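You operate a simulated robot arm through the tools that you are given. There is no shell and no other tool. Be economical: measure what you need, move in short steps, check, and stop when the job is done.

Carry out the task below with a simulated two-armed robot. There is one attempt and no reset: what you move stays moved.

JOB
Pick up the jar that says "Pearl barley" from the top of the wide white belt with one hand, pass it to the other hand and put it on the left part of the trial line belt. Set down upright: jar.

Only the result counts: the job must be done as asked and must still hold three seconds after the hand-in. Knocking over, shifting, dropping, spilling or breaking anything else fails it.

ROBOT AND FRAMES
Two 7-joint arms with two-finger parallel grippers on one trunk, on a base that drives. Base frame: it is fixed to the floor where the robot stands at the start and does not move with it; the origin is under the middle of the robot, x ahead of it, y to its left, z up; the surface under the hand at the start is at about z = 0.8. Units: m, rad, N and s.
The left shoulder is at the start at [0.02, 0.138, 1.175], the right one opposite. With the tool pointing down near the work surface each hand reaches from about 0.1 to 0.5 m from the robot's upright axis, wherever it stands, measured 20 degrees to its own side. Places, roughly: left part of the trial line belt [3.9, -0.6, 0.8]. Payload 1.57 kg a hand.
The TCP of each hand is the grasp point between the finger pads, 0.03 m short of the fingertips. In the tool frame z runs along the fingers and y along their closing line. The gripper opens to 0.08 m. The fingers are 0.017 m wide and 0.012 m thick; the gripper's body (0.04 by 0.082 m) begins 0.08 m behind the TCP.
Orientation is told as [roll, pitch, yaw] about the base's x, y, z axes, in that order, counted from this pose: with the fingers straight down and closing along the base's y, the tool's x points along the base's -x, its y along +y and its z along -z.

CONTROLS
- The arms move only by the tool drive_tool. It takes "left_steps", "right_steps" or both (then of equal length, played together; a hand with none holds still); each is a list of rows, each a list of 7 numbers: the closure, from 0 (fully open) to 1 (shut), then the shift along the tool's x, y, z in units of 200 mm (1.0 is 200 mm), then the turn, a rotation vector about the tool's x, y, z in units of 90 degrees (1.0 is 90 degrees). In form: [[jaw, tx, ty, tz, wx, wy, wz], ...]. A call has 1 to 20 rows; each row is the pose to reach, as a shift and turn from the pose commanded when the call began, along the tool's axes at that moment. A call with a number of a shift or a turn outside -1 to 1 is refused whole. Each row takes 0.2 s and may step no farther than 0.05 m and 0.15 rad from the row before; otherwise, or with a gripper value out of range, the whole call is refused. A pose out of reach is approached as far as the arm can. The call stops where the force on the tool passes 40 N (or 10 N more than at its start, if that is more) or the arm is blocked; 0.2 s more then pass. The fingers move at their own pace (about 0.045 m/s each) and stop on an object; they squeeze with about 36 N. The grip force told is the motor's: it shows also when the fingers shut on nothing. Time passes only in rows, and 0.2 s behind the last, so rows that repeat a pose let the fingers close. It gives the time, the measured TCP pose, the force on the tool (base axes), the opening and the grip force at its end, in the units of the frame above (readings bear some noise), with the torque about the TCP (base axes, N m) and any sound that the robot's microphone picked up.
- Cameras (640 x 400 px; columns grow to the right, rows downward): "scene" is now at [0.1764, -0.0457, 1.1158]; the picture's right is [-0.52, -0.85, 0.00], its down [0.01, -0.01, -1.00] and it looks along [0.85, -0.52, 0.02] (base axes); focal length 214 px, centre (320, 200). "left" rides on the left gripper at [0.072, 0.007, -0.122] in its tool frame; the picture's right is [-0.09, 1.00, 0.00], its down [-0.84, -0.08, -0.54] and it looks along [-0.54, -0.05, 0.84] (tool axes); focal length 238 px, centre (320, 200). "right" rides on the right gripper at [0.072, -0.007, -0.122] in its tool frame; the picture's right is [0.09, 1.00, 0.00], its down [-0.84, 0.08, -0.54] and it looks along [-0.54, 0.05, 0.84] (tool axes); focal length 238 px, centre (320, 200). There is no depth. A picture from a camera that has moved, and an enlarged one, comes with that camera's place and axes in the base frame and with its lens.
- capture(camera): a new picture of that camera. No time passes.
- lift_body(by): slides the trunk up (or, below 0, down) by that many m; the arms and the scene camera ride with it, the base frame stays. It gives what a move gives, with no picture.
- roll_base(legs): drives the robot by 1 to 6 legs, each [ahead, left, turn to the left] in m, m and rad, along the robot's own axes; the way and the turn of a leg run together, so that a leg with both is an arc; at most 1.5 m and 3.142 rad a leg. The arms and the cameras ride along, it lands a little off, and it stops where it bumps. It gives what a move gives.
- aim_head(pan, tilt): turns the head with the scene camera to pan (to the left, within 1.047 rad either way) and tilt (down, from -0.506 to 1.204), counted from straight ahead of the robot. It gives what a move gives.
- inspect(camera, box): a new picture of the part [left, top, right, bottom] of that camera's present view, enlarged. No time passes.
- finish_job(): hands the job in; it is judged then, once.

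Go step by step. Nothing tells you exact positions but the pictures and the camera data: compare them with the known pose of the tool, close in by small moves and look again before you grip or let go. The budget is 120 turns and 88 pictures, counting those below and the enlarged ones. Unless the task says otherwise, let go and move clear before handing in, and close with one line.

The tools are called after "Request:" as a command line: name --argument value ..., lists and objects as JSON in quotes. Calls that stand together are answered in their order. drive_tool: Moves the arms, as the interface text tells. Its arguments: {"type":"object","properties":{"left_steps":{"type":"array"},"right_steps":{"type":"array"}},"required":[]} The other tools are called the same way: lift_body (by) slides the trunk up or down; roll_base (legs) drives the base; aim_head (pan, tilt) turns the head that bears the scene camera; capture (camera) takes a picture; inspect (camera, box) takes an enlarged picture of a part of a camera's view; finish_job () hands the job in.

At the start:

```text
time: 0.0
left_tcp_pos: [0.2291, -0.0147, 1.089]
left_ee_rot: [0.011, 0.185, 0.009]
left_contact_force: [40.3, -19.2, -7.7]
left_wrist_torque: [2.9, 5.58, 1.48]
left_width: 0.0797
left_grasp_force: 0.0
right_tcp_pos: [0.1804, -0.2837, 1.0348]
right_ee_rot: [-0.171, 0.496, -0.104]
right_contact_force: [-0.5, -0.4, 0.5]
right_wrist_torque: [0.01, 0.02, 0.0]
right_width: 0.0801
right_grasp_force: 0.0
trunk travel left (down, up): [-0.55, 0.69]
robot x, y, heading: [0.0005, 0.001, 0.002]
head pan, tilt: [-0.548, -0.017]
```

scene: 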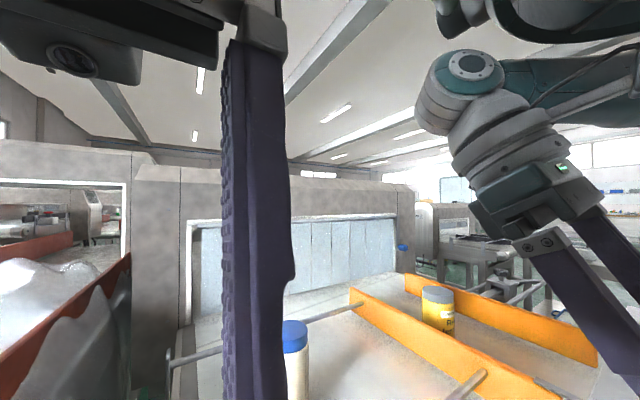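
right: 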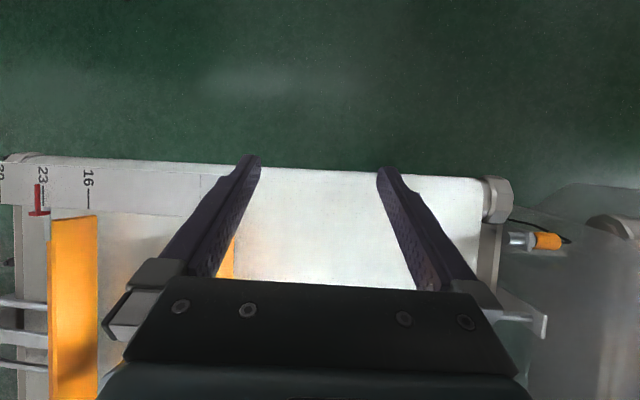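
left: 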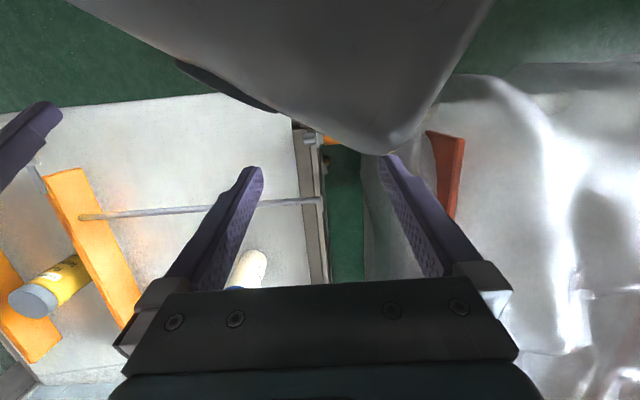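

The left hand starts pressed against something (about 45 N), and two jars stand on a white belt ahead and to the right. I'll look around with the head before moving anything.

Request:
aim_head --pan 0.0 --tilt 0.5

Request:
capture --camera "scene"

```text
time: 1.0
left_tcp_pos: [0.2296, -0.0148, 1.087]
left_ee_rot: [0.012, 0.187, 0.007]
left_contact_force: [11.0, -0.3, -1.1]
left_wrist_torque: [-0.01, 1.67, 0.02]
left_width: 0.08
left_grasp_force: 0.0
right_tcp_pos: [0.1795, -0.283, 1.035]
right_ee_rot: [-0.17, 0.501, -0.105]
right_contact_force: [0.1, -0.3, 0.1]
right_wrist_torque: [0.02, 0.03, -0.01]
right_width: 0.0801
right_grasp_force: 0.0
trunk travel left (down, up): [-0.55, 0.69]
robot x, y, heading: [0.004, 0.0015, -0.002]
head pan, tilt: [0.0, 0.499]
```

```text
84 pictures are left
camera scene: at [0.191, 0.0009, 1.0682], right [0.0, -1.0, 0.0], down [-0.48, 0.0, -0.88], along [0.88, 0.0, -0.48], focal length 214 px, centre (320, 200)
```

scene: 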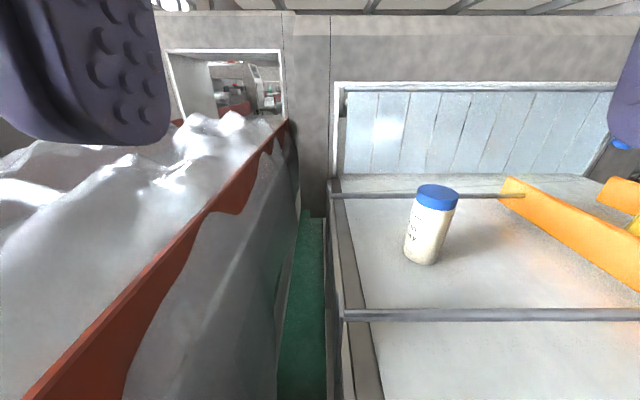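

The left fingers are right at the head, so they were likely pressing on it. I'll move the left hand forward and to the left, clear of the head, and then read the labels.

Request:
drive_tool --left_steps '[[0, -0.15, 0, 0, 0, 0, 0], [0, -0.3, 0.1, 0, 0, 0, 0], [0, -0.35, 0.3, 0, 0, 0, 0], [0, -0.35, 0.5, 0, 0, 0, 0], [0, -0.35, 0.7, 0, 0, 0, 0], [0, -0.35, 0.9, 0, 0, 0, 0]]'

Request:
aim_head --pan -0.6 --tilt 0.4

Request:
capture --camera "scene"

```text
time: 2.6
left_tcp_pos: [0.2888, 0.1633, 1.051]
left_ee_rot: [0.035, 0.277, -0.006]
left_contact_force: [0.3, -0.4, 0.5]
left_wrist_torque: [0.0, 0.03, 0.0]
left_width: 0.0799
left_grasp_force: 0.0
right_tcp_pos: [0.1795, -0.2833, 1.0336]
right_ee_rot: [-0.169, 0.502, -0.105]
right_contact_force: [-0.4, -0.9, -0.3]
right_wrist_torque: [0.01, -0.02, 0.0]
right_width: 0.0802
right_grasp_force: 0.0
trunk travel left (down, up): [-0.55, 0.69]
robot x, y, heading: [0.0002, 0.0031, 0.004]
head pan, tilt: [0.0, 0.499]
stopped in row 6 (left hand): the arm was blocked; the commanded pose is now the measured one
```

```text
time: 3.6
left_tcp_pos: [0.2902, 0.1629, 1.0512]
left_ee_rot: [0.037, 0.275, -0.006]
left_contact_force: [0.3, 0.3, 0.5]
left_wrist_torque: [-0.01, -0.01, 0.02]
left_width: 0.0801
left_grasp_force: 0.0
right_tcp_pos: [0.1797, -0.2839, 1.0342]
right_ee_rot: [-0.169, 0.499, -0.105]
right_contact_force: [-1.0, -0.5, 0.2]
right_wrist_torque: [0.02, 0.02, 0.01]
right_width: 0.0799
right_grasp_force: 0.0
trunk travel left (down, up): [-0.55, 0.69]
robot x, y, heading: [0.0013, -0.0013, -0.002]
head pan, tilt: [-0.6, 0.4]
```

```text
83 pictures are left
camera scene: at [0.1764, -0.0513, 1.0772], right [-0.56, -0.83, 0.0], down [-0.32, 0.22, -0.92], along [0.76, -0.52, -0.39], focal length 214 px, centre (320, 200)
```

scene: 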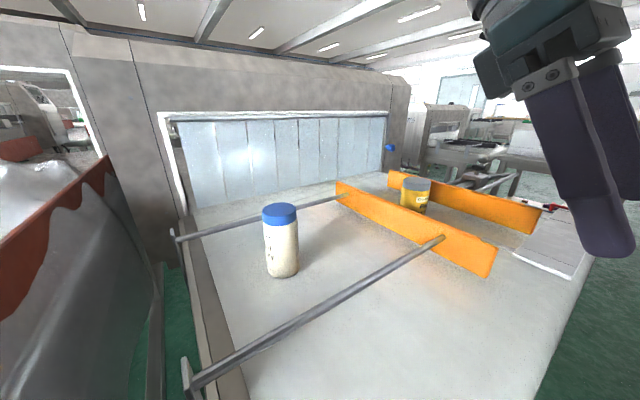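

Two jars stand on the wide white belt: one white with a blue lid, one yellow between the orange rails. I'll zoom in on both labels.

Request:
inspect --camera "scene" --box '[240, 190, 320, 290]'

Request:
inspect --camera "scene" --box '[370, 160, 470, 222]'

```text
4.00 times, centred on (280, 240) of scene
camera zoom: at [0.1764, -0.0513, 1.0772], right [-0.56, -0.83, 0.0], down [-0.32, 0.22, -0.92], along [0.76, -0.52, -0.39], focal length 858 px, centre (480, 40)
```

zoom: 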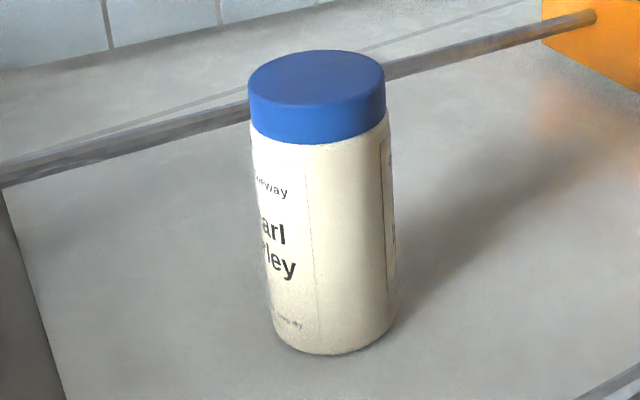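

```text
6.40 times, centred on (420, 191) of scene
camera zoom: at [0.1764, -0.0513, 1.0772], right [-0.56, -0.83, 0.0], down [-0.32, 0.22, -0.92], along [0.76, -0.52, -0.39], focal length 1373 px, centre (-320, 258)
```

zoom: 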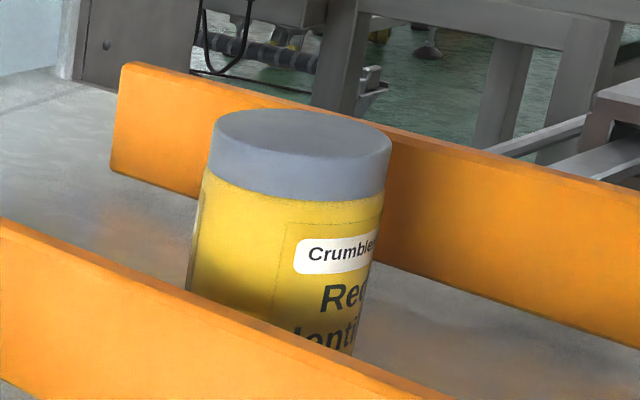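

The white jar with the blue lid is "Pearl barley", standing at about (0.47, -0.175), roughly 0.12 tall and 0.06 wide. It is at the edge of reach, so I'll check the space in front of the base before driving closer.

Request:
aim_head --pan -0.3 --tilt 1.15

Request:
capture --camera "scene"

Request:
capture --camera "right"

Request:
capture --camera "left"

```text
time: 4.7
left_tcp_pos: [0.2902, 0.1635, 1.051]
left_ee_rot: [0.033, 0.276, -0.01]
left_contact_force: [-0.1, 0.8, -0.7]
left_wrist_torque: [0.01, -0.03, 0.0]
left_width: 0.0803
left_grasp_force: 0.1
right_tcp_pos: [0.1798, -0.2841, 1.0337]
right_ee_rot: [-0.17, 0.502, -0.106]
right_contact_force: [-0.2, 0.5, -0.4]
right_wrist_torque: [0.0, -0.02, 0.01]
right_width: 0.0803
right_grasp_force: 0.0
trunk travel left (down, up): [-0.55, 0.69]
robot x, y, heading: [-0.0015, 0.0001, -0.002]
head pan, tilt: [-0.3, 1.15]
```

```text
80 pictures are left
camera scene: at [0.1569, -0.0167, 1.0174], right [-0.3, -0.96, 0.0], down [-0.87, 0.27, -0.41], along [0.39, -0.12, -0.91], focal length 214 px, centre (320, 200)
```

scene: 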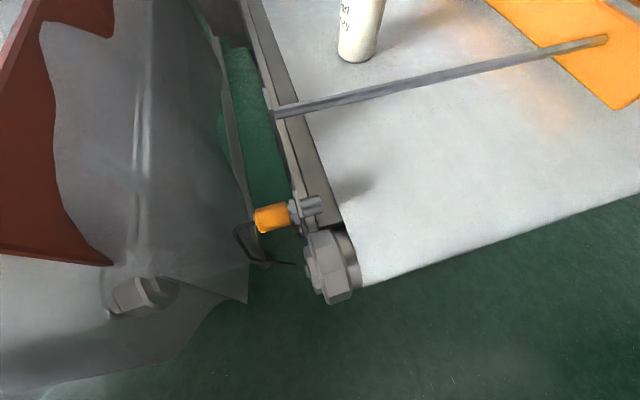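

```text
79 pictures are left
camera right: at [0.1761, -0.2689, 1.1748], right [-0.06, 0.99, -0.1], down [1.0, 0.06, 0.06], along [0.06, -0.1, -0.99], focal length 238 px, centre (320, 200)
```

right: 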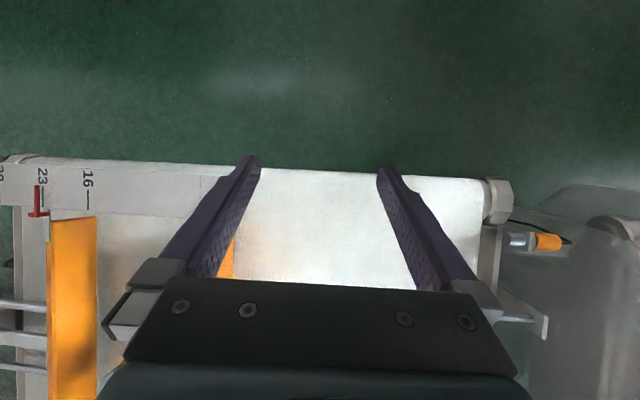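

```text
78 pictures are left
camera left: at [0.254, 0.1642, 1.1891], right [0.11, 0.99, 0.01], down [0.95, -0.1, 0.29], along [0.29, -0.02, -0.96], focal length 238 px, centre (320, 200)
```

left: 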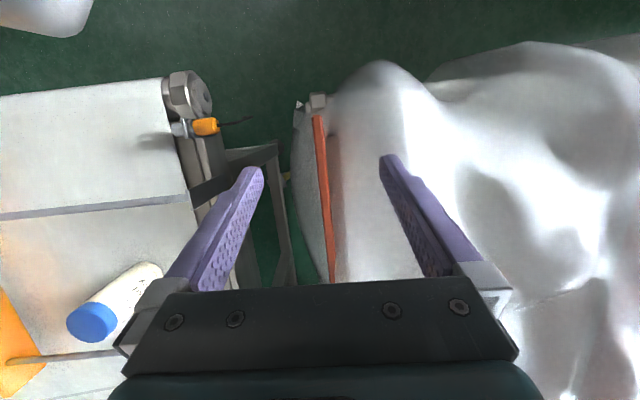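

The belt ends at x≈0.15, so there is little room to drive forward. The right hand can reach the jar with a forward-tilted grip (fingers about 45° down), low on the body, which leaves the lid free for the left hand. I'm moving the right hand to a pre-grasp pose.

Request:
drive_tool --right_steps '[[0, -0.092, 0.061, -0.016, -0.01, -0.083, 0], [0, -0.185, 0.121, -0.033, -0.021, -0.166, 0], [0, -0.277, 0.182, -0.05, -0.031, -0.248, 0], [0, -0.369, 0.243, -0.066, -0.042, -0.331, 0], [0, -0.461, 0.303, -0.082, -0.052, -0.414, 0], [0, -0.554, 0.364, -0.099, -0.062, -0.497, 0], [0, -0.646, 0.425, -0.115, -0.073, -0.58, 0], [0, -0.738, 0.486, -0.132, -0.083, -0.662, 0], [0, -0.831, 0.546, -0.148, -0.094, -0.745, 0], [0, -0.923, 0.607, -0.165, -0.104, -0.828, 0], [0, -0.923, 0.607, -0.165, -0.104, -0.828, 0]]'

Request:
aim_head --pan -0.4 --tilt 0.7

Request:
capture --camera "right"

Request:
capture --camera "scene"

```text
time: 7.1
left_tcp_pos: [0.2898, 0.1632, 1.0504]
left_ee_rot: [0.033, 0.276, -0.007]
left_contact_force: [-0.4, 0.1, 0.7]
left_wrist_torque: [0.0, -0.01, 0.01]
left_width: 0.0799
left_grasp_force: 0.2
right_tcp_pos: [0.3605, -0.1749, 0.9564]
right_ee_rot: [0.005, -0.795, -0.004]
right_contact_force: [-0.1, 0.8, -0.2]
right_wrist_torque: [0.03, 0.0, 0.0]
right_width: 0.0798
right_grasp_force: 0.0
trunk travel left (down, up): [-0.55, 0.69]
robot x, y, heading: [-0.0024, 0.0004, 0.003]
head pan, tilt: [-0.3, 1.15]
```

```text
time: 8.0
left_tcp_pos: [0.2892, 0.1629, 1.0505]
left_ee_rot: [0.033, 0.275, -0.007]
left_contact_force: [0.3, 0.4, 0.4]
left_wrist_torque: [-0.04, 0.01, 0.0]
left_width: 0.0799
left_grasp_force: 0.1
right_tcp_pos: [0.36, -0.1751, 0.9559]
right_ee_rot: [0.003, -0.796, -0.003]
right_contact_force: [-0.4, 0.6, -0.1]
right_wrist_torque: [0.03, 0.02, 0.01]
right_width: 0.0799
right_grasp_force: 0.2
trunk travel left (down, up): [-0.55, 0.69]
robot x, y, heading: [0.0019, 0.0019, -0.004]
head pan, tilt: [-0.4, 0.7]
```

```text
77 pictures are left
camera right: at [0.2226, -0.1818, 0.9891], right [-0.06, 1.0, -0.06], down [0.2, 0.07, 0.98], along [0.98, 0.05, -0.2], focal length 238 px, centre (320, 200)
```

right: 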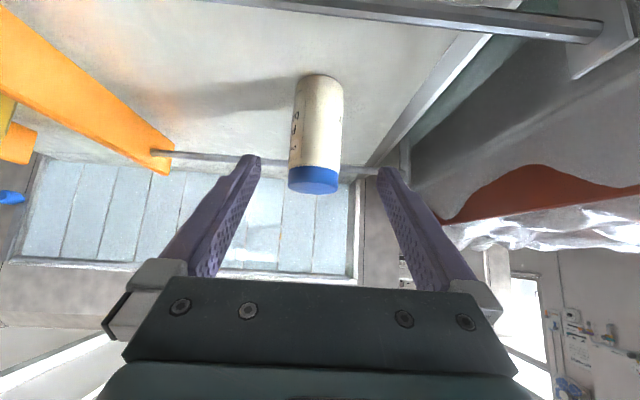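

```text
76 pictures are left
camera scene: at [0.1782, -0.032, 1.0503], right [-0.39, -0.92, 0.0], down [-0.59, 0.25, -0.76], along [0.7, -0.3, -0.64], focal length 214 px, centre (320, 200)
```

scene: 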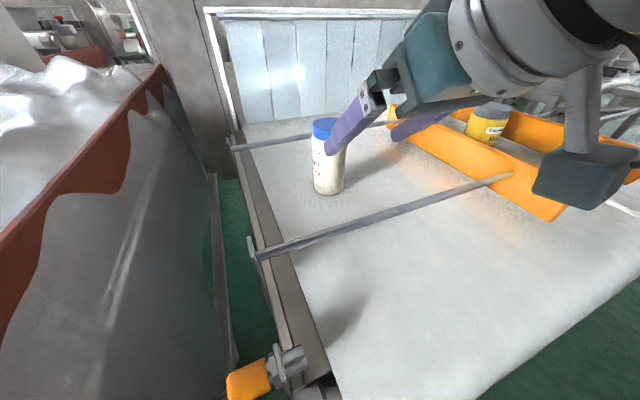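

The two views agree: the jar base is at about (0.477, -0.175, 0.80) and its top at z≈0.917. A rod crosses the belt at about x=0.33, z=0.855, and the wrist camera would come too close to it from straight behind. I'll swing the right hand to come in from the right rear (yaw about 60°) instead.

Request:
drive_tool --right_steps '[[0, -0.021, -0.051, 0.041, -0.06, 0, -0.058], [0, -0.042, -0.101, 0.083, -0.119, 0, -0.117], [0, -0.064, -0.152, 0.124, -0.179, 0, -0.175], [0, -0.085, -0.203, 0.166, -0.238, 0, -0.233], [0, -0.106, -0.253, 0.207, -0.298, 0, -0.291], [0, -0.127, -0.304, 0.248, -0.357, 0, -0.35], [0, -0.149, -0.354, 0.29, -0.417, 0, -0.408], [0, -0.17, -0.405, 0.331, -0.476, 0, -0.466], [0, -0.17, -0.405, 0.331, -0.476, 0, -0.466]]'

Request:
capture --camera "right"

Request:
capture --camera "scene"

```text
time: 10.0
left_tcp_pos: [0.2898, 0.1633, 1.0515]
left_ee_rot: [0.034, 0.275, -0.007]
left_contact_force: [0.4, -0.5, 0.6]
left_wrist_torque: [-0.01, 0.0, -0.02]
left_width: 0.0798
left_grasp_force: 0.0
right_tcp_pos: [0.4305, -0.2571, 0.9347]
right_ee_rot: [0.003, -0.801, 1.045]
right_contact_force: [0.1, -0.3, -0.8]
right_wrist_torque: [0.02, 0.0, -0.03]
right_width: 0.0802
right_grasp_force: 0.0
trunk travel left (down, up): [-0.55, 0.69]
robot x, y, heading: [0.001, 0.0019, -0.0]
head pan, tilt: [-0.4, 0.7]
```

```text
75 pictures are left
camera right: at [0.3672, -0.3799, 0.967], right [-0.89, 0.44, -0.06], down [0.03, 0.21, 0.98], along [0.45, 0.87, -0.2], focal length 238 px, centre (320, 200)
```

right: 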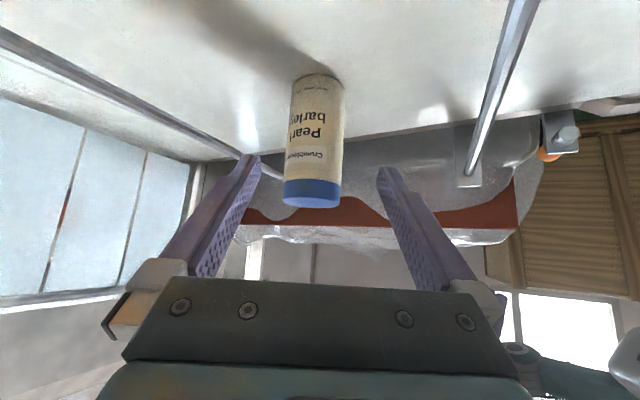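

```text
74 pictures are left
camera scene: at [0.1781, -0.0321, 1.0504], right [-0.39, -0.92, 0.0], down [-0.59, 0.25, -0.76], along [0.7, -0.3, -0.64], focal length 214 px, centre (320, 200)
```

scene: 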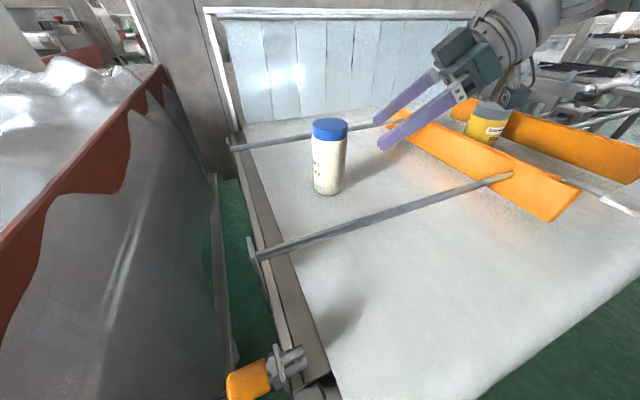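

The label reads "Pearl barley" and the jar is centred between the fingers. I'm advancing 0.13 m along the tool and will check before closing.

Request:
drive_tool --right_steps '[[0, 0, 0, 0.13, 0, 0, 0], [0, 0, 0, 0.26, 0, 0, 0], [0, 0, 0, 0.39, 0, 0, 0], [0, 0, 0, 0.52, 0, 0, 0], [0, 0, 0, 0.65, 0, 0, 0], [0, 0, 0, 0.65, 0, 0, 0]]'

Request:
capture --camera "right"

Request:
capture --camera "scene"

```text
time: 11.4
left_tcp_pos: [0.2889, 0.1628, 1.0511]
left_ee_rot: [0.034, 0.277, -0.007]
left_contact_force: [-0.4, 0.3, 0.3]
left_wrist_torque: [0.01, 0.0, 0.01]
left_width: 0.0805
left_grasp_force: 0.0
right_tcp_pos: [0.4777, -0.1766, 0.8432]
right_ee_rot: [0.0, -0.799, 1.046]
right_contact_force: [-0.2, -0.6, 0.3]
right_wrist_torque: [-0.03, -0.02, 0.0]
right_width: 0.0799
right_grasp_force: 0.0
trunk travel left (down, up): [-0.55, 0.69]
robot x, y, heading: [-0.001, 0.0001, 0.004]
head pan, tilt: [-0.4, 0.7]
```

```text
73 pictures are left
camera right: at [0.4149, -0.299, 0.877], right [-0.89, 0.44, -0.06], down [0.03, 0.21, 0.98], along [0.45, 0.87, -0.2], focal length 238 px, centre (320, 200)
```

right: 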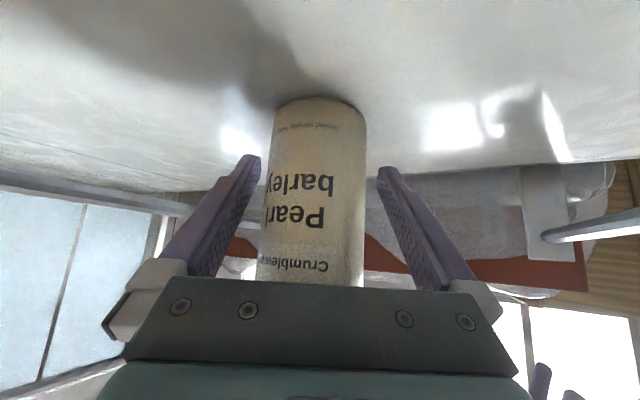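

```text
72 pictures are left
camera scene: at [0.1782, -0.0321, 1.0504], right [-0.39, -0.92, 0.0], down [-0.59, 0.25, -0.76], along [0.7, -0.3, -0.64], focal length 214 px, centre (320, 200)
```

scene: 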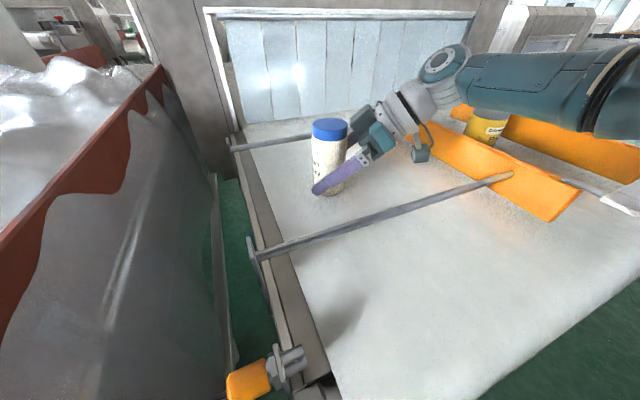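

The jar sits between the pads and is centred to within a few millimetres. I'm closing the right gripper now.

Request:
drive_tool --right_steps '[[1, 0, 0, 0, 0, 0, 0], [1, 0, 0, 0, 0, 0, 0], [1, 0, 0, 0, 0, 0, 0], [1, 0, 0, 0, 0, 0, 0], [1, 0, 0, 0, 0, 0, 0]]'

Request:
capture --camera "right"

```text
time: 12.6
left_tcp_pos: [0.2887, 0.1622, 1.0509]
left_ee_rot: [0.033, 0.276, -0.007]
left_contact_force: [0.3, 0.5, 0.1]
left_wrist_torque: [-0.02, 0.03, 0.02]
left_width: 0.08
left_grasp_force: 0.0
right_tcp_pos: [0.4783, -0.1784, 0.8441]
right_ee_rot: [0.001, -0.797, 1.045]
right_contact_force: [0.9, -0.2, 0.2]
right_wrist_torque: [-0.05, -0.07, -0.01]
right_width: 0.0562
right_grasp_force: 36.0
trunk travel left (down, up): [-0.55, 0.69]
robot x, y, heading: [0.0012, 0.0045, 0.003]
head pan, tilt: [-0.4, 0.7]
```

```text
71 pictures are left
camera right: at [0.4149, -0.2992, 0.8772], right [-0.89, 0.44, -0.06], down [0.03, 0.21, 0.98], along [0.45, 0.87, -0.2], focal length 238 px, centre (320, 200)
```

right: 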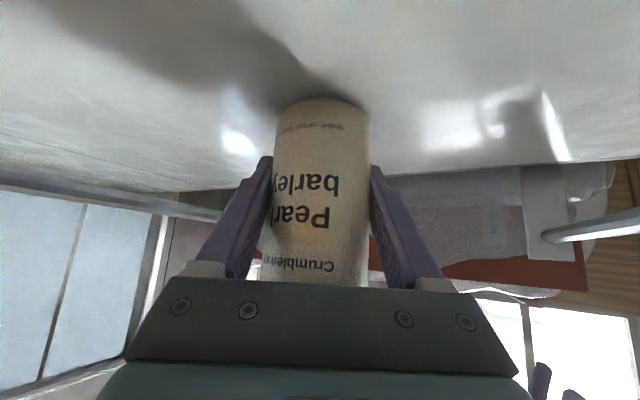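

Gripped at 0.056 m opening with 36 N. I'm lifting straight up 0.16 m.

Request:
drive_tool --right_steps '[[1, -0.06, 0, -0.058, 0, 0, 0], [1, -0.172, 0, -0.168, 0, 0, 0], [1, -0.286, 0, -0.28, 0, 0, 0], [1, -0.429, 0, -0.419, 0, 0, 0], [1, -0.572, 0, -0.559, 0, 0, 0], [1, -0.572, 0, -0.559, 0, 0, 0]]'

Request:
capture --camera "scene"

Request:
capture --camera "right"

```text
time: 14.0
left_tcp_pos: [0.2896, 0.1633, 1.0504]
left_ee_rot: [0.033, 0.274, -0.008]
left_contact_force: [0.4, -0.4, -0.1]
left_wrist_torque: [0.03, -0.01, -0.01]
left_width: 0.08
left_grasp_force: 0.1
right_tcp_pos: [0.4775, -0.1759, 1.0058]
right_ee_rot: [0.006, -0.797, 1.044]
right_contact_force: [0.6, 0.0, -2.5]
right_wrist_torque: [-0.03, -0.01, 0.01]
right_width: 0.0561
right_grasp_force: 36.2
trunk travel left (down, up): [-0.55, 0.69]
robot x, y, heading: [0.0006, -0.0009, 0.004]
head pan, tilt: [-0.4, 0.7]
```

```text
70 pictures are left
camera scene: at [0.1779, -0.032, 1.0503], right [-0.39, -0.92, 0.0], down [-0.59, 0.25, -0.76], along [0.7, -0.3, -0.64], focal length 214 px, centre (320, 200)
```

scene: 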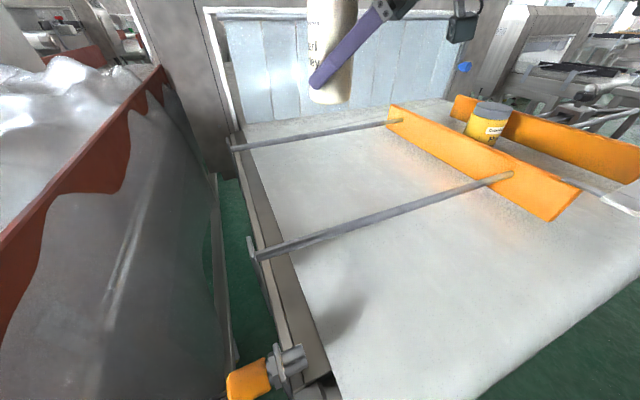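

```text
69 pictures are left
camera right: at [0.4143, -0.2975, 1.0385], right [-0.89, 0.44, -0.06], down [0.03, 0.21, 0.98], along [0.45, 0.87, -0.2], focal length 238 px, centre (320, 200)
```

right: 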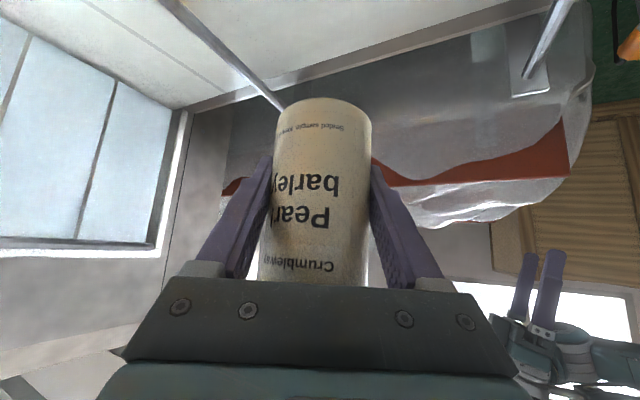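

The jar is held upright and weighs about 0.25 kg. I'm bringing it to a handover spot in front of the trunk with the right hand pointing left (yaw 90°), low enough for the left hand to come in from above.

Request:
drive_tool --right_steps '[[1, -0.01, 0.07, 0.05, -0.024, 0, -0.023], [1, -0.026, 0.176, 0.127, -0.06, 0, -0.058], [1, -0.043, 0.293, 0.211, -0.1, 0, -0.098], [1, -0.061, 0.411, 0.296, -0.139, 0, -0.137], [1, -0.078, 0.528, 0.38, -0.179, 0, -0.176], [1, -0.095, 0.645, 0.465, -0.219, 0, -0.215], [1, -0.104, 0.704, 0.507, -0.239, 0, -0.234], [1, -0.104, 0.704, 0.507, -0.239, 0, -0.234]]'

Request:
drive_tool --left_steps '[[0, -0.034, -0.041, -0.054, 0.007, -0.029, 0.083], [0, -0.067, -0.082, -0.109, 0.013, -0.059, 0.166], [0, -0.101, -0.123, -0.163, 0.02, -0.088, 0.249], [0, -0.134, -0.163, -0.217, 0.026, -0.117, 0.331], [0, -0.168, -0.204, -0.271, 0.033, -0.146, 0.414], [0, -0.201, -0.245, -0.326, 0.04, -0.176, 0.497], [0, -0.235, -0.286, -0.38, 0.046, -0.205, 0.58], [0, -0.268, -0.327, -0.434, 0.053, -0.234, 0.663], [0, -0.302, -0.368, -0.488, 0.059, -0.263, 0.746], [0, -0.335, -0.408, -0.543, 0.066, -0.293, 0.828], [0, -0.369, -0.449, -0.597, 0.072, -0.322, 0.911], [0, -0.402, -0.49, -0.651, 0.079, -0.351, 0.994], [0, -0.402, -0.49, -0.651, 0.079, -0.351, 0.994]]'

Request:
aim_head --pan 0 --tilt 0.2

Request:
capture --camera "scene"

Request:
capture --camera "left"

```text
time: 15.8
left_tcp_pos: [0.2898, 0.1628, 1.0518]
left_ee_rot: [0.03, 0.276, -0.009]
left_contact_force: [0.4, -0.6, 0.1]
left_wrist_torque: [-0.01, 0.0, 0.01]
left_width: 0.08
left_grasp_force: 0.1
right_tcp_pos: [0.3982, -0.0298, 0.9503]
right_ee_rot: [0.002, -0.797, 1.571]
right_contact_force: [-1.1, -0.5, -3.2]
right_wrist_torque: [-0.06, 0.01, 0.01]
right_width: 0.0561
right_grasp_force: 36.0
trunk travel left (down, up): [-0.55, 0.69]
robot x, y, heading: [0.0009, -0.0004, -0.001]
head pan, tilt: [-0.4, 0.7]
```

```text
time: 18.8
left_tcp_pos: [0.4013, 0.066, 1.1236]
left_ee_rot: [-0.089, -0.395, -1.509]
left_contact_force: [-0.6, -1.1, -0.6]
left_wrist_torque: [0.02, 0.02, 0.02]
left_width: 0.0799
left_grasp_force: 0.1
right_tcp_pos: [0.3979, -0.0296, 0.9489]
right_ee_rot: [0.003, -0.797, 1.568]
right_contact_force: [0.1, 0.1, -3.0]
right_wrist_torque: [0.02, 0.0, -0.02]
right_width: 0.0563
right_grasp_force: 35.3
trunk travel left (down, up): [-0.55, 0.69]
robot x, y, heading: [-0.0035, 0.0034, 0.003]
head pan, tilt: [-0.4, 0.7]
stopped in row 13 (left hand): the arm was blocked; the commanded pose is now the measured one
```

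```text
time: 19.7
left_tcp_pos: [0.4007, 0.0665, 1.124]
left_ee_rot: [-0.088, -0.395, -1.509]
left_contact_force: [0.1, -0.5, -0.1]
left_wrist_torque: [-0.01, -0.02, -0.01]
left_width: 0.0799
left_grasp_force: 0.2
right_tcp_pos: [0.3992, -0.0295, 0.9488]
right_ee_rot: [0.001, -0.797, 1.572]
right_contact_force: [0.5, -0.3, -1.9]
right_wrist_torque: [-0.02, 0.0, 0.01]
right_width: 0.0558
right_grasp_force: 35.8
trunk travel left (down, up): [-0.55, 0.69]
robot x, y, heading: [-0.0014, -0.0034, 0.002]
head pan, tilt: [0.0, 0.201]
```

```text
68 pictures are left
camera scene: at [0.193, 0.001, 1.0957], right [0.0, -1.0, 0.0], down [-0.2, 0.0, -0.98], along [0.98, 0.0, -0.2], focal length 214 px, centre (320, 200)
```

scene: 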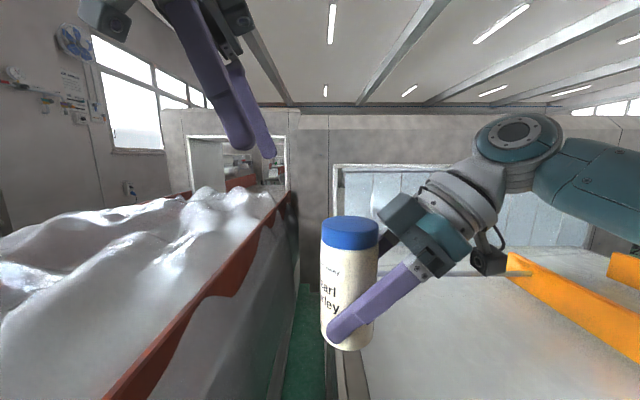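

```text
67 pictures are left
camera left: at [0.4114, 0.1782, 1.2087], right [1.0, -0.06, -0.05], down [0.01, -0.56, 0.83], along [-0.07, -0.82, -0.56], focal length 238 px, centre (320, 200)
```

left: 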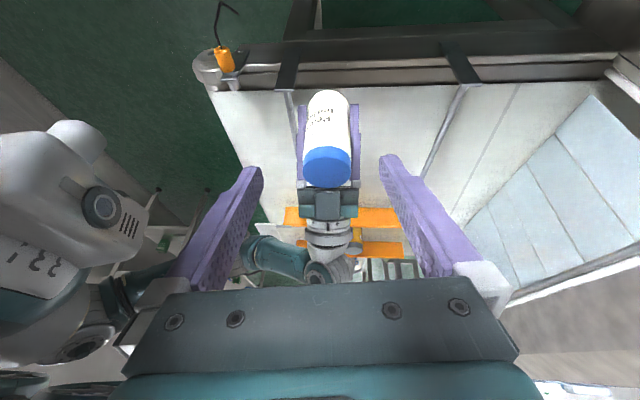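

The geometry looks good: the lid is centred between the open left fingers, about 0.13 m away. I'm moving the left hand down onto the lid and levelling its closing line.

Request:
drive_tool --left_steps '[[0, -0.055, 0.004, 0.08, -0.007, 0, 0.006], [0, -0.11, 0.008, 0.17, -0.014, 0, 0.012], [0, -0.15, 0.012, 0.29, -0.021, 0, 0.018], [0, -0.18, 0.017, 0.43, -0.028, 0, 0.025], [0, -0.192, 0.021, 0.57, -0.035, 0, 0.031], [0, -0.196, 0.025, 0.65, -0.042, 0, 0.037], [0, -0.196, 0.025, 0.716, -0.042, 0, 0.037], [0, -0.196, 0.025, 0.716, -0.042, 0, 0.037]]'

Request:
capture --camera "scene"

Request:
capture --camera "left"

```text
time: 21.5
left_tcp_pos: [0.398, -0.0259, 1.0076]
left_ee_rot: [0.005, -0.398, -1.573]
left_contact_force: [0.4, 0.4, -1.1]
left_wrist_torque: [0.02, -0.02, -0.02]
left_width: 0.0801
left_grasp_force: 0.0
right_tcp_pos: [0.3988, -0.031, 0.949]
right_ee_rot: [0.001, -0.797, 1.572]
right_contact_force: [0.6, -0.4, -3.0]
right_wrist_torque: [-0.05, -0.05, -0.01]
right_width: 0.056
right_grasp_force: 35.6
trunk travel left (down, up): [-0.55, 0.69]
robot x, y, heading: [-0.0045, -0.0008, 0.001]
head pan, tilt: [0.0, 0.201]
```

```text
66 pictures are left
camera scene: at [0.193, 0.001, 1.0958], right [0.0, -1.0, 0.0], down [-0.2, 0.0, -0.98], along [0.98, 0.0, -0.2], focal length 214 px, centre (320, 200)
```

scene: 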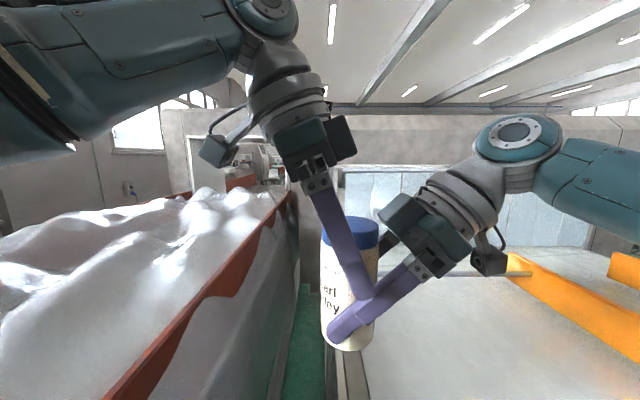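

```text
65 pictures are left
camera left: at [0.4053, 0.0854, 1.0936], right [1.0, -0.08, 0.04], down [-0.08, -0.56, 0.82], along [-0.05, -0.82, -0.57], focal length 238 px, centre (320, 200)
```

left: 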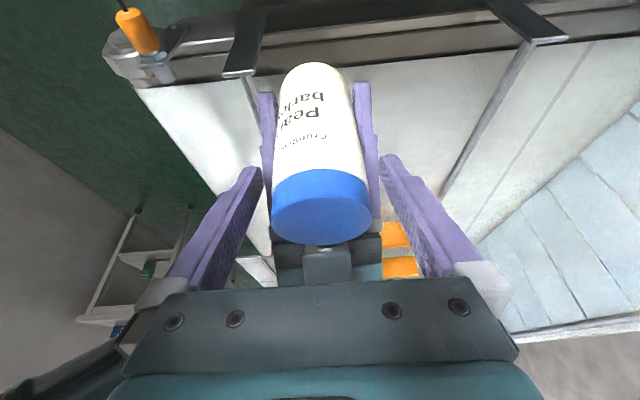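

Left is centred on the lid, with its tips just above the right fingers. I'll raise it 5 mm for clearance and close.

Request:
drive_tool --left_steps '[[0, -0.011, 0, -0.025, 0, 0, 0], [1, -0.011, 0, -0.025, 0, 0, 0], [1, -0.011, 0, -0.025, 0, 0, 0], [1, -0.011, 0, -0.025, 0, 0, 0], [1, -0.011, 0, -0.025, 0, 0, 0], [1, -0.011, 0, -0.025, 0, 0, 0]]'

Request:
capture --camera "scene"

Request:
capture --camera "left"

```text
time: 22.9
left_tcp_pos: [0.3985, -0.0272, 1.0134]
left_ee_rot: [0.003, -0.399, -1.573]
left_contact_force: [-1.5, -0.3, 1.8]
left_wrist_torque: [-0.08, 0.48, 0.13]
left_width: 0.0555
left_grasp_force: 36.1
right_tcp_pos: [0.3996, -0.0297, 0.9486]
right_ee_rot: [0.001, -0.797, 1.572]
right_contact_force: [1.8, 0.0, -4.5]
right_wrist_torque: [0.03, -0.33, -0.15]
right_width: 0.056
right_grasp_force: 36.0
trunk travel left (down, up): [-0.55, 0.69]
robot x, y, heading: [0.0004, -0.0006, 0.001]
head pan, tilt: [0.0, 0.201]
```

```text
64 pictures are left
camera scene: at [0.1929, 0.001, 1.0958], right [0.0, -1.0, 0.0], down [-0.2, 0.0, -0.98], along [0.98, 0.0, -0.2], focal length 214 px, centre (320, 200)
```

scene: 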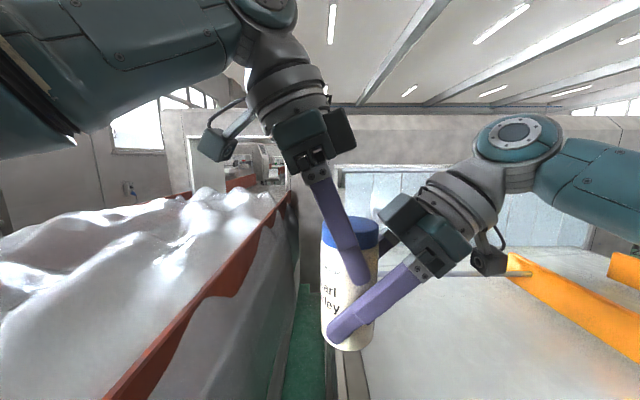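

```text
63 pictures are left
camera left: at [0.4052, 0.0859, 1.0992], right [1.0, -0.08, 0.04], down [-0.08, -0.56, 0.82], along [-0.05, -0.82, -0.57], focal length 238 px, centre (320, 200)
```

left: 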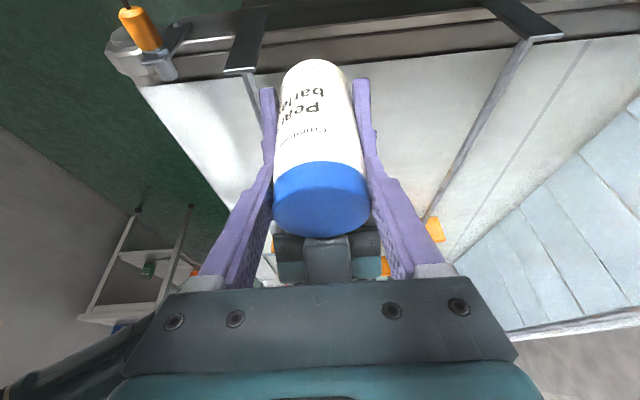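

The left grip is firm (0.0555 m, 36 N). I'm opening the right hand and backing it out along its own axis.

Request:
drive_tool --right_steps '[[0.6, 0, 0, 0, 0, 0, 0], [0, 0, 0, 0, 0, 0, 0], [0, 0, 0, 0, 0, 0, 0], [0, 0, 0, 0, 0, 0, 0], [0, 0, 0, -0.1, 0, 0, 0], [0, 0, 0, -0.25, 0, 0, 0], [0, 0, 0, -0.4, 0, 0, 0], [0, 0, 0, -0.55, 0, 0, 0], [0, 0, 0, -0.7, 0, 0, 0]]'

Request:
capture --camera "scene"

Request:
capture --camera "left"

```text
time: 24.9
left_tcp_pos: [0.3992, -0.0272, 1.0145]
left_ee_rot: [0.003, -0.399, -1.573]
left_contact_force: [-0.4, 0.0, 0.0]
left_wrist_torque: [0.01, 0.02, -0.01]
left_width: 0.0555
left_grasp_force: 36.2
right_tcp_pos: [0.3985, -0.1306, 1.0468]
right_ee_rot: [0.001, -0.796, 1.57]
right_contact_force: [0.0, -0.4, 1.3]
right_wrist_torque: [-0.03, 0.0, 0.01]
right_width: 0.0796
right_grasp_force: 0.1
trunk travel left (down, up): [-0.55, 0.69]
robot x, y, heading: [-0.0003, -0.002, -0.003]
head pan, tilt: [0.0, 0.201]
```

```text
62 pictures are left
camera scene: at [0.193, 0.0009, 1.0958], right [0.0, -1.0, 0.0], down [-0.2, 0.0, -0.98], along [0.98, 0.0, -0.2], focal length 214 px, centre (320, 200)
```

scene: 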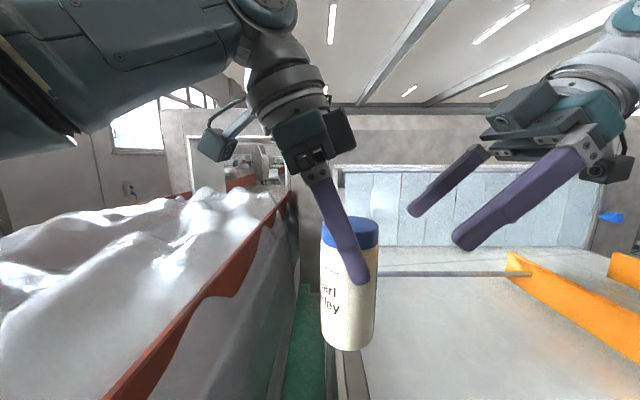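

```text
61 pictures are left
camera left: at [0.4053, 0.0858, 1.0992], right [1.0, -0.08, 0.04], down [-0.08, -0.56, 0.82], along [-0.05, -0.82, -0.57], focal length 238 px, centre (320, 200)
```

left: 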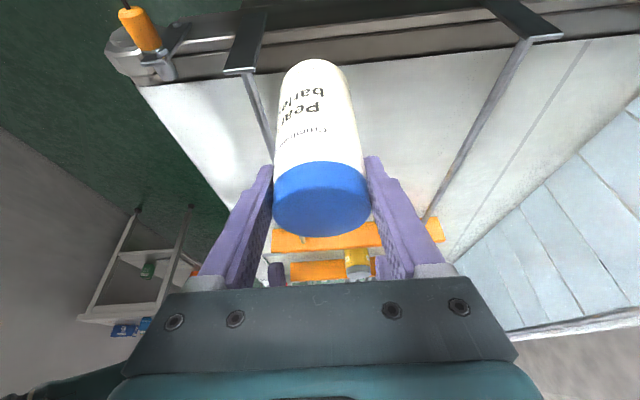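

The left hand now holds the jar alone and upright. I'll raise the trunk 0.15 m, back away from the belt, and look for the trial line.

Request:
lift_body --by 0.15

Request:
roll_base --legs '[[-0.45, 0, 0]]'

Request:
aim_head --pan -0.9 --tilt 0.15

Request:
capture --camera "scene"

```text
time: 26.6
left_tcp_pos: [0.3982, -0.0268, 1.1635]
left_ee_rot: [0.005, -0.399, -1.573]
left_contact_force: [0.0, -0.1, -2.2]
left_wrist_torque: [0.02, 0.01, 0.02]
left_width: 0.0555
left_grasp_force: 36.4
right_tcp_pos: [0.3987, -0.131, 1.1958]
right_ee_rot: [0.002, -0.798, 1.57]
right_contact_force: [0.7, 0.3, 0.8]
right_wrist_torque: [0.01, 0.01, 0.02]
right_width: 0.0801
right_grasp_force: 0.1
trunk travel left (down, up): [-0.7, 0.54]
robot x, y, heading: [-0.0001, 0.0013, 0.0]
head pan, tilt: [0.0, 0.201]
```

```text
time: 29.4
left_tcp_pos: [-0.0491, -0.0249, 1.1642]
left_ee_rot: [0.006, -0.399, -1.568]
left_contact_force: [0.0, -0.8, -3.1]
left_wrist_torque: [0.0, -0.01, 0.01]
left_width: 0.0556
left_grasp_force: 36.3
right_tcp_pos: [-0.0484, -0.1289, 1.1967]
right_ee_rot: [0.0, -0.797, 1.575]
right_contact_force: [-0.3, 0.4, 0.3]
right_wrist_torque: [0.0, 0.01, 0.02]
right_width: 0.0802
right_grasp_force: 0.1
trunk travel left (down, up): [-0.7, 0.54]
robot x, y, heading: [-0.4478, -0.0023, 0.003]
head pan, tilt: [0.0, 0.201]
```

```text
time: 30.6
left_tcp_pos: [-0.0492, -0.0258, 1.1638]
left_ee_rot: [0.004, -0.398, -1.566]
left_contact_force: [0.1, -0.2, -3.0]
left_wrist_torque: [0.01, 0.02, 0.03]
left_width: 0.0554
left_grasp_force: 36.1
right_tcp_pos: [-0.0491, -0.1302, 1.1966]
right_ee_rot: [0.001, -0.798, 1.576]
right_contact_force: [-0.2, -0.3, -0.4]
right_wrist_torque: [-0.01, -0.01, -0.02]
right_width: 0.08
right_grasp_force: 0.1
trunk travel left (down, up): [-0.7, 0.54]
robot x, y, heading: [-0.4517, -0.0006, 0.011]
head pan, tilt: [-0.901, 0.15]
```

```text
60 pictures are left
camera scene: at [-0.2904, -0.0719, 1.2505], right [-0.78, -0.63, 0.0], down [-0.09, 0.12, -0.99], along [0.62, -0.77, -0.15], focal length 214 px, centre (320, 200)
```

scene: 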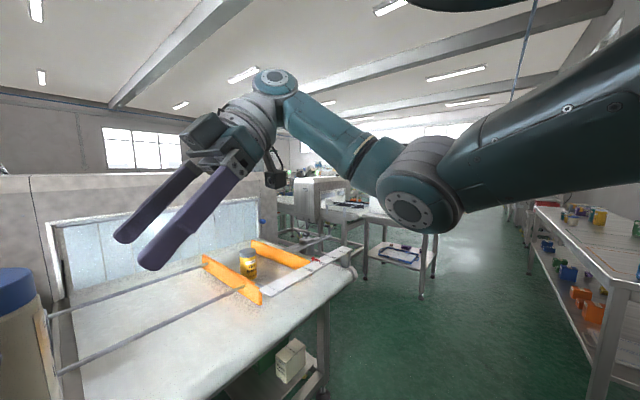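

The way to the trial line goes right around the belt and along the aisle. I'll tuck the right arm so it sticks out less, then turn right to view the aisle.

Request:
drive_tool --right_steps '[[0, 0.08, 0.023, -0.017, 0.065, 0, 0.064], [0, 0.16, 0.045, -0.034, 0.13, 0, 0.127], [0, 0.24, 0.068, -0.051, 0.195, 0, 0.191], [0, 0.32, 0.091, -0.068, 0.26, 0, 0.254], [0, 0.4, 0.114, -0.085, 0.325, 0, 0.318], [0, 0.48, 0.136, -0.102, 0.39, 0, 0.381], [0, 0.56, 0.159, -0.119, 0.455, 0, 0.445], [0, 0.64, 0.182, -0.136, 0.52, 0, 0.508], [0, 0.72, 0.205, -0.153, 0.585, 0, 0.572], [0, 0.8, 0.227, -0.17, 0.65, 0, 0.635], [0, 0.88, 0.25, -0.187, 0.715, 0, 0.699]]'

Request:
roll_base --legs '[[0, 0, -0.7]]'

Request:
aim_head --pan 0 --tilt 0.2

Request:
capture --camera "scene"

```text
time: 33.0
left_tcp_pos: [-0.0488, -0.0252, 1.164]
left_ee_rot: [0.006, -0.397, -1.567]
left_contact_force: [0.0, -0.3, -2.0]
left_wrist_torque: [0.02, 0.01, -0.01]
left_width: 0.0557
left_grasp_force: 35.4
right_tcp_pos: [-0.0981, -0.2795, 1.096]
right_ee_rot: [0.001, -0.795, 0.003]
right_contact_force: [0.4, 0.8, -0.4]
right_wrist_torque: [0.01, 0.05, 0.01]
right_width: 0.0801
right_grasp_force: 0.1
trunk travel left (down, up): [-0.7, 0.54]
robot x, y, heading: [-0.4504, -0.0018, 0.004]
head pan, tilt: [-0.901, 0.15]
```

```text
time: 35.2
left_tcp_pos: [-0.1593, -0.2764, 1.1638]
left_ee_rot: [0.005, -0.397, -2.269]
left_contact_force: [-0.3, 0.1, -3.1]
left_wrist_torque: [0.02, -0.01, -0.02]
left_width: 0.0556
left_grasp_force: 36.0
right_tcp_pos: [-0.3616, -0.4393, 1.0965]
right_ee_rot: [0.002, -0.797, -0.698]
right_contact_force: [-0.3, 0.5, 0.5]
right_wrist_torque: [-0.02, 0.03, 0.04]
right_width: 0.08
right_grasp_force: 0.1
trunk travel left (down, up): [-0.7, 0.54]
robot x, y, heading: [-0.4463, -0.0018, -0.696]
head pan, tilt: [-0.901, 0.15]
```

```text
time: 36.4
left_tcp_pos: [-0.159, -0.2774, 1.1638]
left_ee_rot: [0.005, -0.399, -2.268]
left_contact_force: [0.2, -0.6, -3.3]
left_wrist_torque: [0.0, -0.02, 0.03]
left_width: 0.0553
left_grasp_force: 35.9
right_tcp_pos: [-0.3611, -0.4383, 1.0974]
right_ee_rot: [0.003, -0.794, -0.698]
right_contact_force: [-1.0, 1.0, 0.8]
right_wrist_torque: [0.0, 0.0, 0.02]
right_width: 0.0799
right_grasp_force: 0.1
trunk travel left (down, up): [-0.7, 0.54]
robot x, y, heading: [-0.446, -0.0025, -0.697]
head pan, tilt: [0.0, 0.201]
```

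```text
59 pictures are left
camera scene: at [-0.3003, -0.124, 1.2458], right [-0.64, -0.77, 0.0], down [-0.15, 0.13, -0.98], along [0.75, -0.63, -0.2], focal length 214 px, centre (320, 200)
```

scene: 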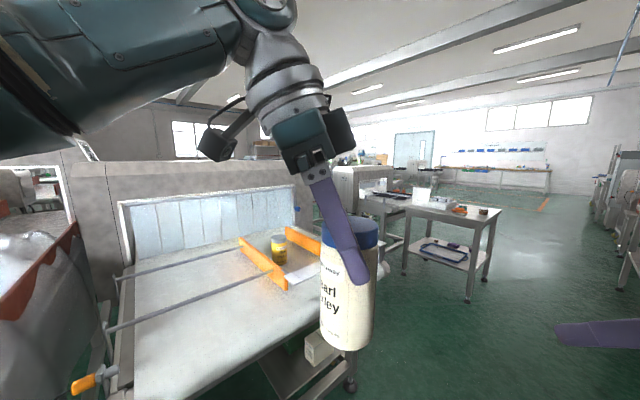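

There is a gap between the belt (y > -0.9) and a trolley table (y from about -2.2 to -2.8). I'll sidestep to about (-0.4, -1.3), face +x again and look through the gap.

Request:
roll_base --legs '[[0.84, -0.93, 0], [0, 0, 0.7]]'

Request:
aim_head --pan -0.1 --tilt 0.2

Request:
capture --camera "scene"

```text
time: 44.7
left_tcp_pos: [0.0122, -1.2848, 1.1641]
left_ee_rot: [0.006, -0.398, -1.567]
left_contact_force: [0.2, 0.1, -2.1]
left_wrist_torque: [-0.01, 0.01, 0.02]
left_width: 0.0555
left_grasp_force: 35.7
right_tcp_pos: [-0.0354, -1.5391, 1.0967]
right_ee_rot: [0.002, -0.795, 0.007]
right_contact_force: [0.4, -0.7, 1.0]
right_wrist_torque: [-0.04, -0.03, 0.0]
right_width: 0.08
right_grasp_force: 0.1
trunk travel left (down, up): [-0.7, 0.54]
robot x, y, heading: [-0.3838, -1.262, 0.013]
head pan, tilt: [0.0, 0.201]
```

```text
time: 45.3
left_tcp_pos: [0.0137, -1.2854, 1.1632]
left_ee_rot: [0.006, -0.397, -1.564]
left_contact_force: [0.7, 0.5, -2.4]
left_wrist_torque: [0.05, -0.03, 0.01]
left_width: 0.0556
left_grasp_force: 36.2
right_tcp_pos: [-0.0347, -1.5396, 1.0971]
right_ee_rot: [0.002, -0.797, 0.01]
right_contact_force: [-0.9, 0.1, -0.3]
right_wrist_torque: [0.0, -0.02, -0.02]
right_width: 0.0803
right_grasp_force: 0.0
trunk travel left (down, up): [-0.7, 0.54]
robot x, y, heading: [-0.3889, -1.265, 0.011]
head pan, tilt: [-0.099, 0.201]
```

```text
58 pictures are left
camera scene: at [-0.1933, -1.2691, 1.2458], right [-0.09, -1.0, 0.0], down [-0.2, 0.02, -0.98], along [0.98, -0.09, -0.2], focal length 214 px, centre (320, 200)
```

scene: 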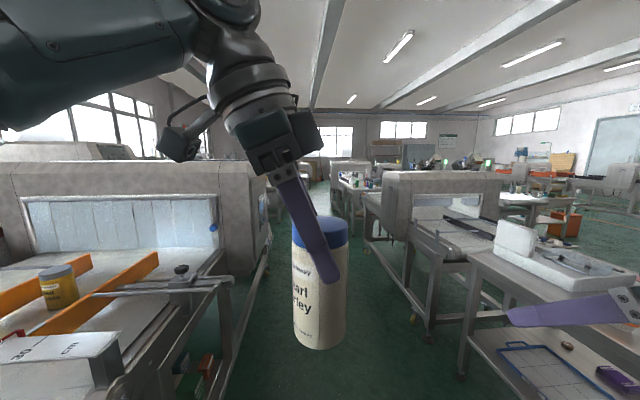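

An aisle runs in +x between the ovens, roughly y from -0.8 to -2.1. I'll drive along its middle (y≈-1.43) and look again.

Request:
roll_base --legs '[[1.3, -0.18, -0.01]]'

Request:
capture --camera "scene"

```text
time: 52.0
left_tcp_pos: [1.3216, -1.4417, 1.1641]
left_ee_rot: [0.005, -0.401, -1.551]
left_contact_force: [0.0, 0.3, -2.6]
left_wrist_torque: [-0.03, 0.03, -0.01]
left_width: 0.0555
left_grasp_force: 36.1
right_tcp_pos: [1.2771, -1.6952, 1.0965]
right_ee_rot: [0.002, -0.796, 0.023]
right_contact_force: [0.7, 0.1, 0.2]
right_wrist_torque: [-0.01, 0.04, 0.02]
right_width: 0.0799
right_grasp_force: 0.1
trunk travel left (down, up): [-0.7, 0.54]
robot x, y, heading: [0.9194, -1.4193, 0.023]
head pan, tilt: [-0.099, 0.201]
```

```text
57 pictures are left
camera scene: at [1.1146, -1.4276, 1.2458], right [-0.08, -1.0, 0.0], down [-0.2, 0.02, -0.98], along [0.98, -0.07, -0.2], focal length 214 px, centre (320, 200)
```

scene: 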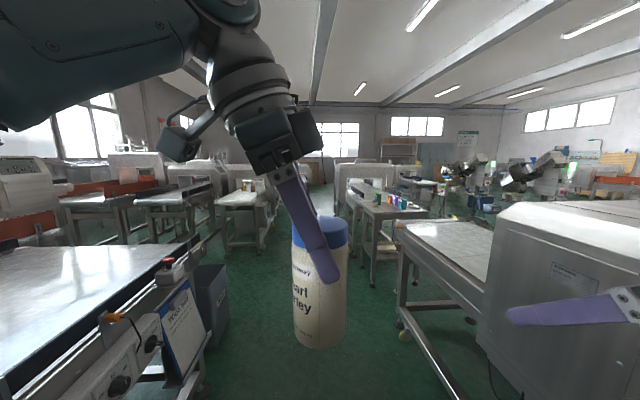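

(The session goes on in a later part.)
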